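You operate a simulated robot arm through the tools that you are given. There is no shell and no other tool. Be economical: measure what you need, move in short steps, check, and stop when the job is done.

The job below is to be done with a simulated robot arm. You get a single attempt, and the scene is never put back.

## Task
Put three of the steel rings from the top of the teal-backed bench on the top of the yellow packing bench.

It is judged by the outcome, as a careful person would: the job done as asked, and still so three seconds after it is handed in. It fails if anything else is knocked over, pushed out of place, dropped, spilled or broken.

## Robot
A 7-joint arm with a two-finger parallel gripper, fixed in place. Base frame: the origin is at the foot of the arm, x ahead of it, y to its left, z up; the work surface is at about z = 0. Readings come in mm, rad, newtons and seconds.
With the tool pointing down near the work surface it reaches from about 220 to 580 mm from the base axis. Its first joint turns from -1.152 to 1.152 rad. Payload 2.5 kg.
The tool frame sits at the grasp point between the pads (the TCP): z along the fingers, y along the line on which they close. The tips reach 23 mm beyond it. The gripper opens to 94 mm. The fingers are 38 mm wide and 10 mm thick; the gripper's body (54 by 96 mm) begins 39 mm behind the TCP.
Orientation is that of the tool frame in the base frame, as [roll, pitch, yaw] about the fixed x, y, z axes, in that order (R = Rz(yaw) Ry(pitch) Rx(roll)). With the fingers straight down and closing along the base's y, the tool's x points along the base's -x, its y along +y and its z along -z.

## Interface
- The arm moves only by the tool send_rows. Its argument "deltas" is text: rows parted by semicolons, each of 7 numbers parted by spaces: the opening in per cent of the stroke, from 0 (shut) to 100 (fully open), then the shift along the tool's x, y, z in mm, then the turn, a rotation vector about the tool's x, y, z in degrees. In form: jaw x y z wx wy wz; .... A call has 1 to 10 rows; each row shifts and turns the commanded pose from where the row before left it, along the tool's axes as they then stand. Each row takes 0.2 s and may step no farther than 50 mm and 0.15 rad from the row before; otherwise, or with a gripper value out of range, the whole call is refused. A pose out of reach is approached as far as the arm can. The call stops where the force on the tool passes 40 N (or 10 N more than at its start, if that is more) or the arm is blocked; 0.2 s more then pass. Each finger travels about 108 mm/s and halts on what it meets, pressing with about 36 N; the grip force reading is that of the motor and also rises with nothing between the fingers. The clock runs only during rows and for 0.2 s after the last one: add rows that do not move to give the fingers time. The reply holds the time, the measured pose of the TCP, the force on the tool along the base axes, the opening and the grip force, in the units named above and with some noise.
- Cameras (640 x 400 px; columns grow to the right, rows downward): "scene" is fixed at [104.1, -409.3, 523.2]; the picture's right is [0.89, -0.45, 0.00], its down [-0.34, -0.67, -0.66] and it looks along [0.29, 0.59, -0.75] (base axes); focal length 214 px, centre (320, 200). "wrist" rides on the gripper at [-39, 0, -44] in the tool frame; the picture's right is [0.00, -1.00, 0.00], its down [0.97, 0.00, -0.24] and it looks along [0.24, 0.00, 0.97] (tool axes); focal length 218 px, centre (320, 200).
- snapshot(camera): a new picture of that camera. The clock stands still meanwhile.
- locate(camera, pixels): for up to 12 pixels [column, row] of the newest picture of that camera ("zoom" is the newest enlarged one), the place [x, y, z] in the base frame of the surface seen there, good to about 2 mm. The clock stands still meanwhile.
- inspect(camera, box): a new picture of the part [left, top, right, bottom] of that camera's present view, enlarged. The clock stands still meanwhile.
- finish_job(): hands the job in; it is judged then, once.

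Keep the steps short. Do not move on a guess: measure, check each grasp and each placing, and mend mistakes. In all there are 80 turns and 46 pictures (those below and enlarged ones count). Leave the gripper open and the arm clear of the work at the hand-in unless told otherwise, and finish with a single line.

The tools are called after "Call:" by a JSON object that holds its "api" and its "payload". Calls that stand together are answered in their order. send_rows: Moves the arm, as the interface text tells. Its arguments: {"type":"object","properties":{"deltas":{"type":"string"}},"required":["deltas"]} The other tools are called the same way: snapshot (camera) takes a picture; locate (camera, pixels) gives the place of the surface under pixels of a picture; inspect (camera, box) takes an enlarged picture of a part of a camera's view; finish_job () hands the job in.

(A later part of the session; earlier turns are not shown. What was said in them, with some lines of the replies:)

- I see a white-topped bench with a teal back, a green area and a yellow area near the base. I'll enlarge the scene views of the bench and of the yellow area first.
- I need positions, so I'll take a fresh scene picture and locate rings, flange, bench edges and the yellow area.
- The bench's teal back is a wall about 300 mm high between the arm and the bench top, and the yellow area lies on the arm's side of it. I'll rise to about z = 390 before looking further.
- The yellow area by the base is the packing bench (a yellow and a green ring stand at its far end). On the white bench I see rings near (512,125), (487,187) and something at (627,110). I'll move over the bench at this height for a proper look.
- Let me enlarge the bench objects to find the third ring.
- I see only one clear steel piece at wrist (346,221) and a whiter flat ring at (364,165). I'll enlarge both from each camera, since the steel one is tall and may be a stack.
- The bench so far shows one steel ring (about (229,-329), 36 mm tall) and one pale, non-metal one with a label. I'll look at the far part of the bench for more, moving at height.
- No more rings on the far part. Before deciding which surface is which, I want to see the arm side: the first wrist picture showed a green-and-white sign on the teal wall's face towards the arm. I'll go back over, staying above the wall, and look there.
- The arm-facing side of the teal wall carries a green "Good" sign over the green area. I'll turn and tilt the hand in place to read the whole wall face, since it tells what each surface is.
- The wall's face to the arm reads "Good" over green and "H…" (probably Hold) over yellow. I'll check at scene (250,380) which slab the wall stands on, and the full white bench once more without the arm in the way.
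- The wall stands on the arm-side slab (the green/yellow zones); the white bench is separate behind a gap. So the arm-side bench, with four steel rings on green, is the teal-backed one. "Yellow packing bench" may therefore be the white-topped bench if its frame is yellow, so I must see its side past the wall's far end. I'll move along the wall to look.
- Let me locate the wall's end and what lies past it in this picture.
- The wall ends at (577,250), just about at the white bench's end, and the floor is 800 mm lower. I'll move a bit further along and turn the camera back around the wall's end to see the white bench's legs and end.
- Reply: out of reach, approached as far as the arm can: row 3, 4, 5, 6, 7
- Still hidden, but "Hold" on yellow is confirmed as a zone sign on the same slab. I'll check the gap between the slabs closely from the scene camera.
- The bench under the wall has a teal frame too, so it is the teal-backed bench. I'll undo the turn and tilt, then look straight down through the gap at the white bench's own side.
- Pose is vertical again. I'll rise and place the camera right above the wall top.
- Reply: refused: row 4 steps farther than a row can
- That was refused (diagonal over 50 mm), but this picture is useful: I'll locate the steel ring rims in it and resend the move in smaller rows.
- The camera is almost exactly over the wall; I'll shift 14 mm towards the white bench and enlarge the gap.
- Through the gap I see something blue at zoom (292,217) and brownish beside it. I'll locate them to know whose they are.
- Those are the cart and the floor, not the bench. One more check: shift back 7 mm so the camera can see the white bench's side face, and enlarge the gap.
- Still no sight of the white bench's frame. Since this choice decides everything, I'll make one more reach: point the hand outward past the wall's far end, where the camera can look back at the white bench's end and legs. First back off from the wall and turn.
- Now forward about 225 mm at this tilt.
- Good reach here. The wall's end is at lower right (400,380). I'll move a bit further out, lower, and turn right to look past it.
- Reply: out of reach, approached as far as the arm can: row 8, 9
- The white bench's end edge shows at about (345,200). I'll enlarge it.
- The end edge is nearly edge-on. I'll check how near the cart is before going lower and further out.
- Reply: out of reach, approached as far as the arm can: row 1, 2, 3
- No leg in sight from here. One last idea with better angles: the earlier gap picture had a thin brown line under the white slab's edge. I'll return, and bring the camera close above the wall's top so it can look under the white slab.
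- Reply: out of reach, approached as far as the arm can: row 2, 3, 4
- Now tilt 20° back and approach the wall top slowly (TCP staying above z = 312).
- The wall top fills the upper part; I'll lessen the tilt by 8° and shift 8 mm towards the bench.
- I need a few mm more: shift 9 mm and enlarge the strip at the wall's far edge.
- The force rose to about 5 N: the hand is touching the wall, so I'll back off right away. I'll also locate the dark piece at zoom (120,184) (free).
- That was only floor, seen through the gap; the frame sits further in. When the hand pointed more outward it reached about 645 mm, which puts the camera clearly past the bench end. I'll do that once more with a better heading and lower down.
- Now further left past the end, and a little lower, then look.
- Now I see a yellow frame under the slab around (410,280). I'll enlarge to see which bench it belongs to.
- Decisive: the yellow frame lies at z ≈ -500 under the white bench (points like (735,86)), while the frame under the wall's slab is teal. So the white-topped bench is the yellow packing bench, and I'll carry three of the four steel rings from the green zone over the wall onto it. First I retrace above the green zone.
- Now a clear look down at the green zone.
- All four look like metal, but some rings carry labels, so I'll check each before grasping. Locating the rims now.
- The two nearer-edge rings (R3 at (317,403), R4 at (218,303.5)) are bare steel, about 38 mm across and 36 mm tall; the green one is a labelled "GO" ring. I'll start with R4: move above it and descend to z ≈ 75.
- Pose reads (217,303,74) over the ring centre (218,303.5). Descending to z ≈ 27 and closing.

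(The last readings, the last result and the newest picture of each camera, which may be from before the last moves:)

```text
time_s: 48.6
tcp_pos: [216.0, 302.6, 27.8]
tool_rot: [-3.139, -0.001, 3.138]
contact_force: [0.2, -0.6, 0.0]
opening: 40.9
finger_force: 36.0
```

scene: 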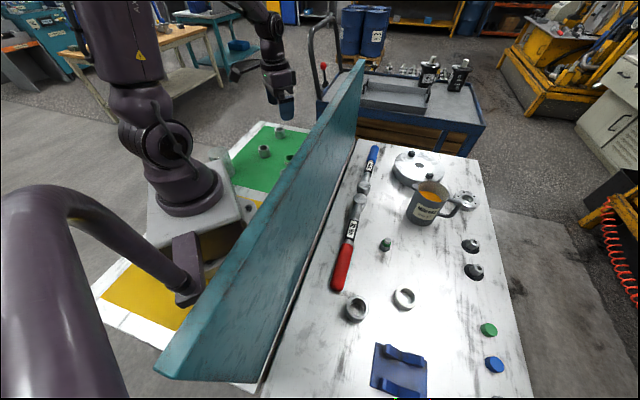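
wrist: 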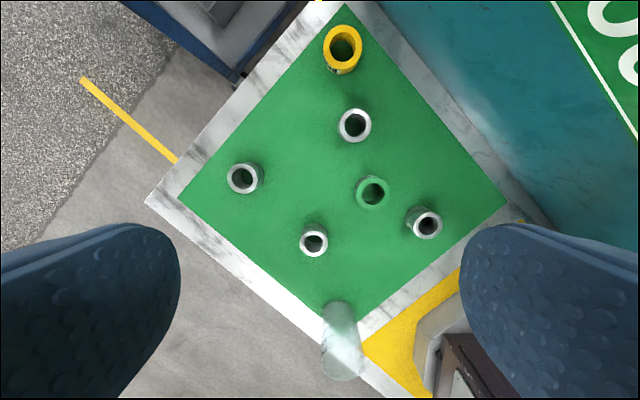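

Gripped (opening 40.9 mm, 36 N). Lifting to z ≈ 410, clear of the wall.

Call:
{"api": "send_rows", "payload": {"deltas": "30 0 0 -30 0 0 0; 30 0 0 -45 0 0 0; 30 0 0 -48 0 0 0; 30 0 0 -48 0 0 0; 30 0 0 -48 0 0 0; 30 0 0 -48 0 0 0; 30 0 0 -48 0 0 0; 30 0 0 -48 0 0 0; 30 0 0 -20 0 0 0; 30 0 0 0 0 0 0"}}

```text
time_s: 50.8
tcp_pos: [218.9, 305.0, 411.8]
tool_rot: [-3.141, 0.0, 3.137]
contact_force: [0.0, 0.2, -2.1]
opening: 40.8
finger_force: 36.3
```

Held steadily. Now across the wall at this height towards (380,-100).

Call:
{"api": "send_rows", "payload": {"deltas": "30 -18 -45 0 0 0 0; 30 -18 -45 0 0 0 0; 30 -18 -45 0 0 0 0; 30 -18 -45 0 0 0 0; 30 -18 -45 0 0 0 0; 30 -18 -45 0 0 0 0; 30 -18 -45 0 0 0 0; 30 -18 -45 0 0 0 0; 30 -18 -45 0 0 0 0; 30 0 0 0 0 0 0"}}

```text
time_s: 53.0
tcp_pos: [379.6, -103.3, 414.0]
tool_rot: [3.141, -0.001, 3.137]
contact_force: [0.5, -0.7, -2.0]
opening: 40.7
finger_force: 35.8
```

Past the wall. Heading for a bare spot at (440,-350), lowering gently while clear of the wall.

Call:
{"api": "send_rows", "payload": {"deltas": "30 -10 -41 0 0 0 0; 30 -10 -41 0 0 0 0; 30 -10 -41 20 0 0 0; 30 -10 -41 20 0 0 0; 30 -10 -41 20 0 0 0; 30 -10 -41 20 0 0 0; 30 0 0 45 0 0 0; 30 0 0 45 0 0 0; 30 0 0 0 0 0 0"}}

Call:
{"api": "snapshot", "payload": {"camera": "scene"}}

```text
time_s: 55.0
tcp_pos: [440.5, -348.9, 242.5]
tool_rot: [-3.14, 0.0, 3.137]
contact_force: [-0.2, -0.9, -1.7]
opening: 40.7
finger_force: 35.7
```

```text
6 pictures are left
```

scene: 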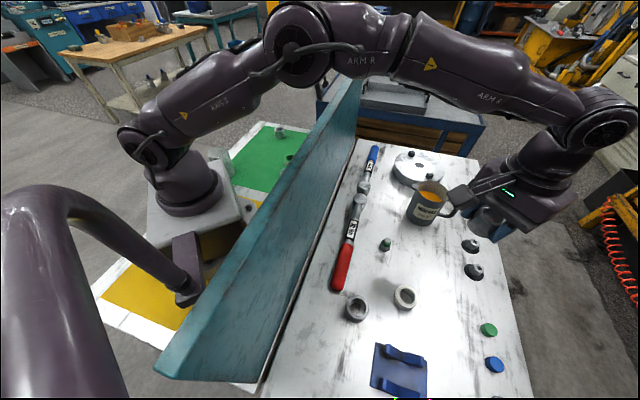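

The arm clears the wall well. I'll verify that the intended spots are bare and where the mug, nut and cones stand.

Call:
{"api": "locate", "payload": {"camera": "scene", "pixels": [[431, 278], [412, 256], [398, 236], [386, 243], [386, 252], [424, 223], [410, 215], [474, 277], [463, 271], [471, 246], [404, 288], [440, 260]]}}

```text
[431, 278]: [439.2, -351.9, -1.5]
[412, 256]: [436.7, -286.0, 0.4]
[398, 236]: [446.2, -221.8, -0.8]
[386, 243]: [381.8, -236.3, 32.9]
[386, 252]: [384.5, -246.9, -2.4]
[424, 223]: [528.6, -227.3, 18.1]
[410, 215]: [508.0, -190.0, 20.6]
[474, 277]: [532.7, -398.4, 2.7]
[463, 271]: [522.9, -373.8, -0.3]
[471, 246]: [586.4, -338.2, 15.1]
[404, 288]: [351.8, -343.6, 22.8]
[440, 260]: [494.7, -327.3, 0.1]
```

The spots are bare (431,278), (412,256). Descending at (440,-350) to just above the top.

Call:
{"api": "send_rows", "payload": {"deltas": "30 0 0 45 0 0 0; 30 0 0 45 0 0 0; 30 0 0 45 0 0 0; 30 0 0 45 0 0 0; 30 0 0 20 0 0 0; 30 0 0 10 0 0 0; 30 0 0 0 0 0 0; 30 0 0 0 0 0 0"}}

```text
time_s: 56.8
tcp_pos: [436.7, -347.1, 33.1]
tool_rot: [-3.137, 0.0, 3.14]
contact_force: [-0.7, 0.0, -2.3]
opening: 40.5
finger_force: 36.0
```

Ring bottom is about 5 mm up. Lowering 5 mm more, then opening a little and rising.

Call:
{"api": "send_rows", "payload": {"deltas": "30 0 0 3 0 0 0; 30 0 0 2 0 0 0; 30 0 0 0 0 0 0; 60 0 0 0 0 0 0; 60 0 0 0 0 0 0"}}

Call:
{"api": "send_rows", "payload": {"deltas": "60 0 0 -10 0 0 0; 60 0 0 -30 0 0 0; 60 0 0 -45 0 0 0; 60 0 0 -45 0 0 0; 60 0 0 -48 0 0 0; 60 0 0 -48 0 0 0; 60 0 0 0 0 0 0"}}

```text
time_s: 58.0
tcp_pos: [437.0, -347.9, 28.3]
tool_rot: [-3.14, -0.001, 3.139]
contact_force: [-0.2, 0.4, -0.2]
opening: 56.6
finger_force: 0.0
```

```text
time_s: 59.6
tcp_pos: [439.5, -345.0, 253.6]
tool_rot: [-3.138, -0.002, 3.137]
contact_force: [-0.3, 0.2, 0.5]
opening: 56.6
finger_force: 0.1
```

Released (load off the tool, opening 56.6). Going back over the wall the same way.

Call:
{"api": "send_rows", "payload": {"deltas": "80 0 0 -45 0 0 0; 80 0 0 -45 0 0 0; 80 10 41 -22 0 0 0; 80 10 41 -20 0 0 0; 80 10 41 -20 0 0 0; 80 10 41 -10 0 0 0; 80 10 41 0 0 0 0; 80 10 41 0 0 0 0; 80 0 0 0 0 0 0"}}

Call:
{"api": "send_rows", "payload": {"deltas": "80 5.5 45 0 0 0 0; 80 5.5 45 0 0 0 0; 80 5.5 45 0 0 0 0; 80 5.5 45 0 0 0 0; 80 5.5 45 0 0 0 0; 80 5.5 45 0 0 0 0; 80 5.5 45 0 0 0 0; 80 5.5 45 0 0 0 0; 80 5.5 45 0 0 0 0; 80 0 0 45 0 0 0"}}

```text
time_s: 61.6
tcp_pos: [376.6, -100.7, 414.2]
tool_rot: [-3.138, -0.001, 3.137]
contact_force: [0.1, 0.2, 0.2]
opening: 75.3
finger_force: 0.1
```

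```text
time_s: 63.8
tcp_pos: [329.9, 304.8, 368.0]
tool_rot: [-3.14, -0.001, 3.137]
contact_force: [0.3, -0.8, 0.6]
opening: 75.3
finger_force: 0.0
```

Next R3 at (317.4,403): move above and descend to z ≈ 80.

Call:
{"api": "send_rows", "payload": {"deltas": "80 4.2 32.7 20 0 0 0; 80 4.2 32.7 20 0 0 0; 80 4.1 32.8 20 0 0 0; 80 0 0 45 0 0 0; 80 0 0 45 0 0 0; 80 0 0 45 0 0 0; 80 0 0 45 0 0 0; 80 0 0 45 0 0 0; 80 0 0 0 0 0 0"}}

```text
time_s: 65.8
tcp_pos: [317.0, 401.4, 87.2]
tool_rot: [-3.139, -0.002, 3.139]
contact_force: [-0.7, -1.0, 0.4]
opening: 74.9
finger_force: 0.0
```

Aligned within 2 mm. Down 59 mm and close.

Call:
{"api": "send_rows", "payload": {"deltas": "80 0 1.5 30 0 0 0; 80 0 0 29 0 0 0; 80 0 0 0 0 0 0; 30 0 0 0 0 0 0; 30 0 0 0 0 0 0; 30 0 0 0 0 0 0; 30 0 0 0 0 0 0"}}

```text
time_s: 67.4
tcp_pos: [318.4, 401.2, 25.2]
tool_rot: [-3.139, -0.002, 3.138]
contact_force: [0.2, 0.4, 0.4]
opening: 42.6
finger_force: 36.2
```

Gripped at 42.6 mm. Lifting, then drawing inward and up to z ≈ 412.

Call:
{"api": "send_rows", "payload": {"deltas": "30 0 0 -30 0 0 0; 30 0 0 -45 0 0 0; 30 0 0 -48 0 0 0; 30 0 0 -48 0 0 0; 30 0 0 -48 0 0 0; 30 -4 -33 -33 0 0 0; 30 -4 -33 -33 0 0 0; 30 -4 -33 -33 0 0 0; 30 0 0 -48 0 0 0; 30 0 0 -20 0 0 0"}}

Call:
{"api": "send_rows", "payload": {"deltas": "30 -5.5 -45 0 0 0 0; 30 -5.5 -45 0 0 0 0; 30 -5.5 -45 0 0 0 0; 30 -5.5 -45 0 0 0 0; 30 -5.5 -45 0 0 0 0; 30 -5.5 -45 0 0 0 0; 30 -5.5 -45 0 0 0 0; 30 -5.5 -45 0 0 0 0; 30 -5.5 -45 0 0 0 0; 30 0 0 0 0 0 0"}}

```text
time_s: 69.6
tcp_pos: [329.8, 302.9, 411.7]
tool_rot: [-3.14, -0.001, 3.137]
contact_force: [0.1, 0.0, -2.0]
opening: 42.4
finger_force: 36.0
```

```text
time_s: 71.8
tcp_pos: [377.5, -103.7, 411.8]
tool_rot: [-3.138, -0.004, 3.138]
contact_force: [-0.5, 0.5, -2.0]
opening: 42.6
finger_force: 35.7
```

Held. To spot 2 (445,-278) and down to z ≈ 170.

Call:
{"api": "send_rows", "payload": {"deltas": "30 -17 -43.5 0 0 0 0; 30 -17 -43.5 0 0 0 0; 30 -17 -43.5 10 0 0 0; 30 -17 -43.5 10 0 0 0; 30 0 0 45 0 0 0; 30 0 0 45 0 0 0; 30 0 0 45 0 0 0; 30 0 0 45 0 0 0; 30 0 0 45 0 0 0; 30 0 0 0 0 0 0"}}

Call:
{"api": "snapshot", "payload": {"camera": "wrist"}}

```text
time_s: 74.0
tcp_pos: [446.7, -275.5, 167.4]
tool_rot: [-3.14, -0.001, 3.138]
contact_force: [0.1, -0.4, -0.8]
opening: 42.2
finger_force: 36.0
```

```text
5 pictures are left
```

wrist: 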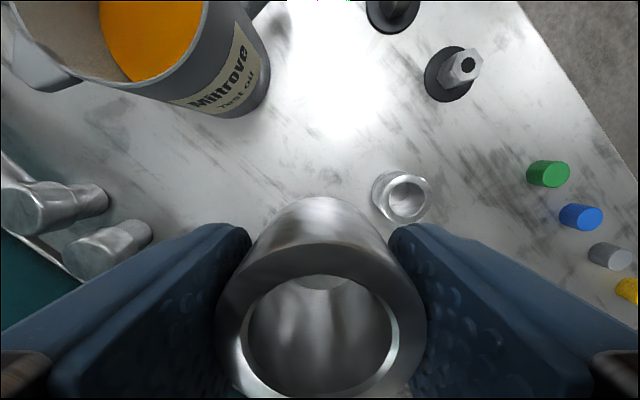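

Ring 1 stands upright at (402,195). The mug is near, so I'll locate its spout and side before going down.

Call:
{"api": "locate", "payload": {"camera": "wrist", "pixels": [[28, 78], [75, 80], [250, 110], [200, 108], [405, 180], [403, 215], [265, 80], [150, 232]]}}

```text
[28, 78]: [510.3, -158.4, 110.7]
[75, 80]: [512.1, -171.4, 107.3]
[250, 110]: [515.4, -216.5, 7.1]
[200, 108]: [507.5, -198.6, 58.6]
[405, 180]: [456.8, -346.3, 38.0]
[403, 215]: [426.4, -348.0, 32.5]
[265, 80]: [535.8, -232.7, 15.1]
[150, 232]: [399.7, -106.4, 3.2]
```

Mug side is at x ≥ 507, clear of the hand. Ring 1 is centred near (440,-347), 70 mm away. Descending.

Call:
{"api": "send_rows", "payload": {"deltas": "30 0 0 45 0 0 0; 30 0 0 45 0 0 0; 30 0 0 35 0 0 0; 30 0 0 8 0 0 0; 30 0 0 0 0 0 0; 30 0 0 0 0 0 0"}}

```text
time_s: 75.4
tcp_pos: [445.8, -275.6, 34.5]
tool_rot: [-3.14, 0.0, 3.14]
contact_force: [0.9, -0.3, -1.4]
opening: 42.2
finger_force: 35.9
```

Lowering the last 6 mm in small steps, then opening.

Call:
{"api": "send_rows", "payload": {"deltas": "30 0 0 3 0 0 0; 30 0 0 3 0 0 0; 30 0 0 0 0 0 0; 30 0 0 0 0 0 0"}}

```text
time_s: 76.4
tcp_pos: [445.0, -276.1, 28.2]
tool_rot: [-3.141, 0.001, 3.138]
contact_force: [-0.2, 0.2, -1.5]
opening: 42.5
finger_force: 35.8
```

No contact yet; 2 mm more, then open.

Call:
{"api": "send_rows", "payload": {"deltas": "30 0 0 1.5 0 0 0; 30 0 0 0 0 0 0; 30 0 0 0 0 0 0"}}

```text
time_s: 77.2
tcp_pos: [446.8, -275.8, 26.9]
tool_rot: [-3.141, -0.001, 3.139]
contact_force: [-1.6, 0.6, 2.7]
opening: 42.2
finger_force: 36.0
```

The force turned upward (+2.7 N): the ring is on the bench. Opening and rising.

Call:
{"api": "send_rows", "payload": {"deltas": "60 0 0 0 0 0 0; 60 0 0 0 0 0 0; 60 0 0 -10 0 0 0; 60 0 0 -30 0 0 0; 60 0 0 -45 0 0 0; 60 0 0 -45 0 0 0; 60 0 0 -45 0 0 0; 60 0 0 -45 0 0 0; 60 0 0 -45 0 0 0; 60 0 0 -45 0 0 0"}}

Call:
{"api": "send_rows", "payload": {"deltas": "60 0 0 -45 0 0 0; 80 17 43.5 -15 0 0 0; 80 17 43.5 -10 0 0 0; 80 17 43.5 0 0 0 0; 80 17 43.5 0 0 0 0; 80 10 45 0 0 0 0; 80 10 45 0 0 0 0; 80 10 45 0 0 0 0; 80 10 45 0 0 0 0; 80 0 0 0 0 0 0"}}

```text
time_s: 79.4
tcp_pos: [446.3, -274.4, 338.1]
tool_rot: [3.141, -0.001, 3.138]
contact_force: [0.2, 0.5, 0.3]
opening: 56.3
finger_force: 0.0
```

```text
time_s: 81.6
tcp_pos: [338.9, 79.2, 406.2]
tool_rot: [-3.138, 0.001, 3.138]
contact_force: [0.0, -0.1, 0.5]
opening: 75.1
finger_force: 0.1
```

Rings 1 and 2 are placed. For the third I must choose between R1 (387,248) and R2 (246,135), which carry some marking. From here both marked sides should face the camera, so I'll enlarge that region.

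Call:
{"api": "inspect", "payload": {"camera": "wrist", "box": [200, 110, 330, 240]}}

```text
3.08 times, centred on (265, 175) of wrist
```

zoom: 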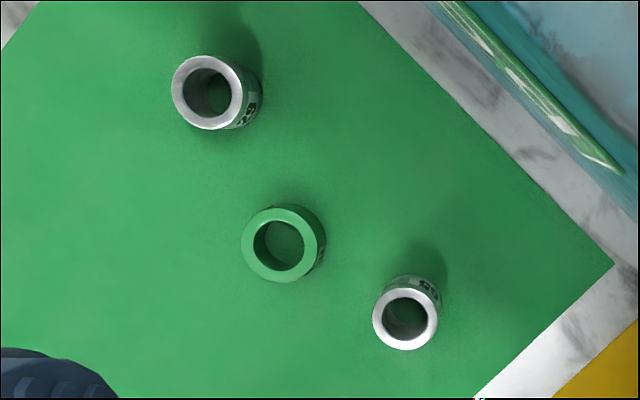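

Both carry just engraved numbers ("29", "65"-like) and both are metal like the others. I'll take R2 at (246.3,134.7): move above and descend.

Call:
{"api": "send_rows", "payload": {"deltas": "80 30.9 18.5 0 0 0 0; 80 30.9 18.5 0 0 0 0; 80 30.8 18.5 0 0 0 0; 80 0 0 48 0 0 0; 80 0 0 48 0 0 0; 80 0 0 48 0 0 0; 80 0 0 48 0 0 0; 80 0 0 48 0 0 0; 80 0 0 48 0 0 0; 80 0 0 35 0 0 0"}}

Call:
{"api": "send_rows", "payload": {"deltas": "80 0 0 0 0 0 0"}}

```text
time_s: 83.8
tcp_pos: [244.7, 135.6, 83.3]
tool_rot: [-3.14, 0.001, 3.138]
contact_force: [0.0, 0.1, -1.3]
opening: 75.3
finger_force: 0.1
```

```text
time_s: 84.2
tcp_pos: [244.9, 135.4, 82.7]
tool_rot: [-3.14, -0.001, 3.139]
contact_force: [0.6, 0.0, -0.8]
opening: 75.0
finger_force: 0.0
```

Aligned within 1.5 mm. Down 55 mm and close.

Call:
{"api": "send_rows", "payload": {"deltas": "80 -1 0 28 0 0 0; 80 0 0 27 0 0 0; 80 0 0 0 0 0 0; 30 0 0 0 0 0 0; 30 0 0 0 0 0 0; 30 0 0 0 0 0 0; 30 0 0 0 0 0 0"}}

Call:
{"api": "inspect", "payload": {"camera": "wrist", "box": [200, 150, 440, 400]}}

```text
time_s: 85.8
tcp_pos: [246.8, 135.2, 26.7]
tool_rot: [-3.138, 0.0, 3.138]
contact_force: [-1.3, 0.1, 0.2]
opening: 42.2
finger_force: 36.3
```

```text
1.60 times, centred on (320, 275) of wrist
```

zoom: 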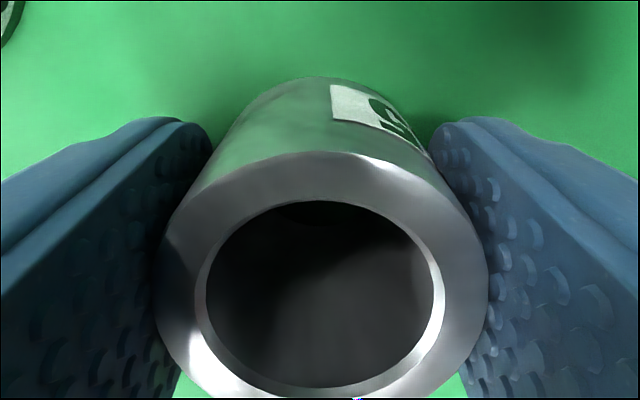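

It is bright metal with a small paper label, gripped at 42.2 mm. Lifting to z ≈ 410.

Call:
{"api": "send_rows", "payload": {"deltas": "30 0 0 -30 0 0 0; 30 0 0 -45 0 0 0; 30 0 0 -48 0 0 0; 30 0 0 -48 0 0 0; 30 0 0 -48 0 0 0; 30 0 0 -48 0 0 0; 30 0 0 -48 0 0 0; 30 0 0 -48 0 0 0; 30 0 0 -22 0 0 0; 30 0 0 0 0 0 0"}}

Call:
{"api": "send_rows", "payload": {"deltas": "30 -27 -40 0 0 0 0; 30 -27 -40 0 0 0 0; 30 -27 -40 0 0 0 0; 30 -27 -40 0 0 0 0; 30 -25 -40 0 0 0 0; 30 0 -40 0 0 0 0; 30 0 0 0 0 0 0"}}

```text
time_s: 88.0
tcp_pos: [248.5, 134.9, 413.6]
tool_rot: [-3.14, 0.0, 3.138]
contact_force: [0.6, 0.0, -2.1]
opening: 41.7
finger_force: 35.5
```

```text
time_s: 89.6
tcp_pos: [379.1, -107.6, 415.5]
tool_rot: [-3.14, -0.001, 3.137]
contact_force: [0.8, -0.3, -2.3]
opening: 41.5
finger_force: 35.9
```

Weight 2.1–2.3 N like the others, so steel too. The mug is too near for my earlier third spot, so I'll use (392,-303), between the nut, the pale ring and rings 1–2, with at least 9 mm around the fingers.

Call:
{"api": "send_rows", "payload": {"deltas": "30 -2.6 -39 0 0 0 0; 30 -2.6 -39 0 0 0 0; 30 -2.6 -39 0 0 0 0; 30 -2.6 -39 20 0 0 0; 30 -2.6 -39 20 0 0 0; 30 0 0 45 0 0 0; 30 0 0 45 0 0 0; 30 0 0 45 0 0 0; 30 0 0 45 0 0 0; 30 0 0 45 0 0 0"}}

Call:
{"api": "snapshot", "payload": {"camera": "wrist"}}

Call:
{"api": "snapshot", "payload": {"camera": "scene"}}

```text
time_s: 91.8
tcp_pos: [393.3, -302.4, 149.6]
tool_rot: [-3.14, 0.0, 3.138]
contact_force: [0.7, 0.1, -2.1]
opening: 41.8
finger_force: 35.4
```

```text
2 pictures are left
```

wrist: 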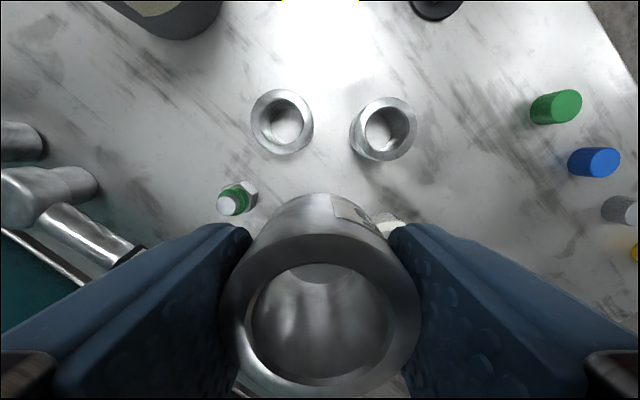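

```text
1 pictures are left
```

scene: 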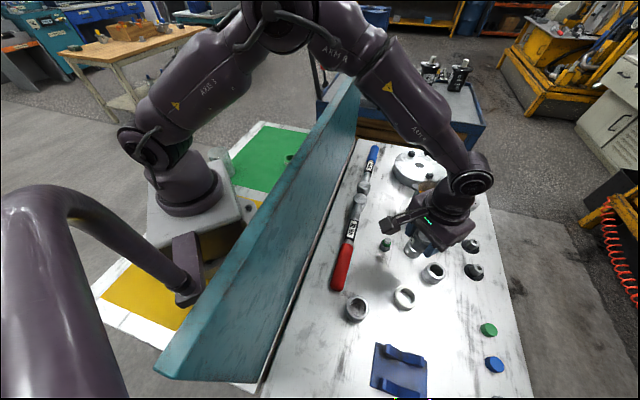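

Rings 1 and 2 stand side by side. I'll locate the neighbours of the third spot precisely.

Call:
{"api": "locate", "payload": {"camera": "wrist", "pixels": [[228, 207], [249, 190], [282, 152], [384, 160], [388, 219], [252, 125], [352, 130]]}}

Call:
{"api": "locate", "payload": {"camera": "scene", "pixels": [[404, 289], [414, 299], [396, 298], [404, 307], [386, 243], [424, 272], [433, 281], [386, 251]]}}

```text
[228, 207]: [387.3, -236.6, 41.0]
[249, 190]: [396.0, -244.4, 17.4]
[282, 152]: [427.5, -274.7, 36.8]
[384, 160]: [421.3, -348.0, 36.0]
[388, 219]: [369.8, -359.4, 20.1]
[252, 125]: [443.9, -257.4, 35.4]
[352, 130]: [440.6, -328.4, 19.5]
```

```text
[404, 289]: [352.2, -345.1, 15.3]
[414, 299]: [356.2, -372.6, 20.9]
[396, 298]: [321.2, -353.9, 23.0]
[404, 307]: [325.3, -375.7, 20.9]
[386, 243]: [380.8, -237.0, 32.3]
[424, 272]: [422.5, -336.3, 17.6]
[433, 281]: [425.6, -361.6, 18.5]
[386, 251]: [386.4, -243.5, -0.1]
```

Clearances: pale ring about 9 mm from the finger corner, nut about 13 mm, ring 1/2 edges at x ≥ 421 against 412. Descending in place.

Call:
{"api": "send_rows", "payload": {"deltas": "30 0 0 45 0 0 0; 30 0 0 45 0 0 0; 30 0 0 26 0 0 0; 30 0 0 3 0 0 0; 30 0 0 0 0 0 0; 30 0 0 0 0 0 0"}}

```text
time_s: 93.2
tcp_pos: [392.2, -302.0, 28.9]
tool_rot: [-3.141, -0.001, 3.139]
contact_force: [-0.5, 1.1, 8.1]
opening: 41.4
finger_force: 36.2
```

The ring touches the bench (+8 N). Opening slightly and rising straight up.

Call:
{"api": "send_rows", "payload": {"deltas": "54 0 0 -0.5 0 0 0; 54 0 0 0 0 0 0; 54 0 0 0 0 0 0; 54 0 0 -10 0 0 0; 54 0 0 -30 0 0 0; 54 0 0 -45 0 0 0; 54 0 0 -45 0 0 0; 54 0 0 -48 0 0 0; 54 0 0 -48 0 0 0; 54 0 0 -48 0 0 0"}}

Call:
{"api": "send_rows", "payload": {"deltas": "54 0 0 -48 0 0 0; 54 0 0 -48 0 0 0; 100 0 0 -10 0 0 0; 100 10 45 0 0 0 0; 100 10 45 0 0 0 0; 100 10 45 0 0 0 0; 100 10 45 0 0 0 0; 100 10 45 0 0 0 0; 100 10 45 0 0 0 0; 100 0 0 0 0 0 0"}}

Call:
{"api": "snapshot", "payload": {"camera": "scene"}}

```text
time_s: 95.4
tcp_pos: [390.8, -299.6, 304.5]
tool_rot: [-3.14, -0.002, 3.139]
contact_force: [0.0, 0.1, -0.1]
opening: 50.9
finger_force: 0.1
```

```text
time_s: 97.6
tcp_pos: [335.4, -31.7, 408.1]
tool_rot: [-3.14, -0.001, 3.138]
contact_force: [-0.4, -0.6, 0.4]
opening: 93.9
finger_force: 0.0
```

```text
0 pictures are left
```

scene: 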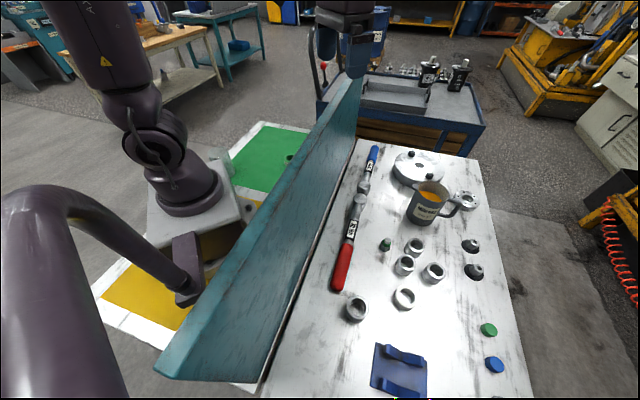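

Three steel rings stand upright on the yellow-framed bench at (413,246), (404,265) and (432,272). Everything else is where it was, the gripper is open and the arm is clear above. Handing in.

Call:
{"api": "finish_job", "payload": {}}

```text
The job is handed in.
```

Three steel rings from the teal-backed bench now stand upright on the yellow packing bench (the white-topped one with the yellow frame); nothing else was moved, though the hand once touched the teal wall lightly.
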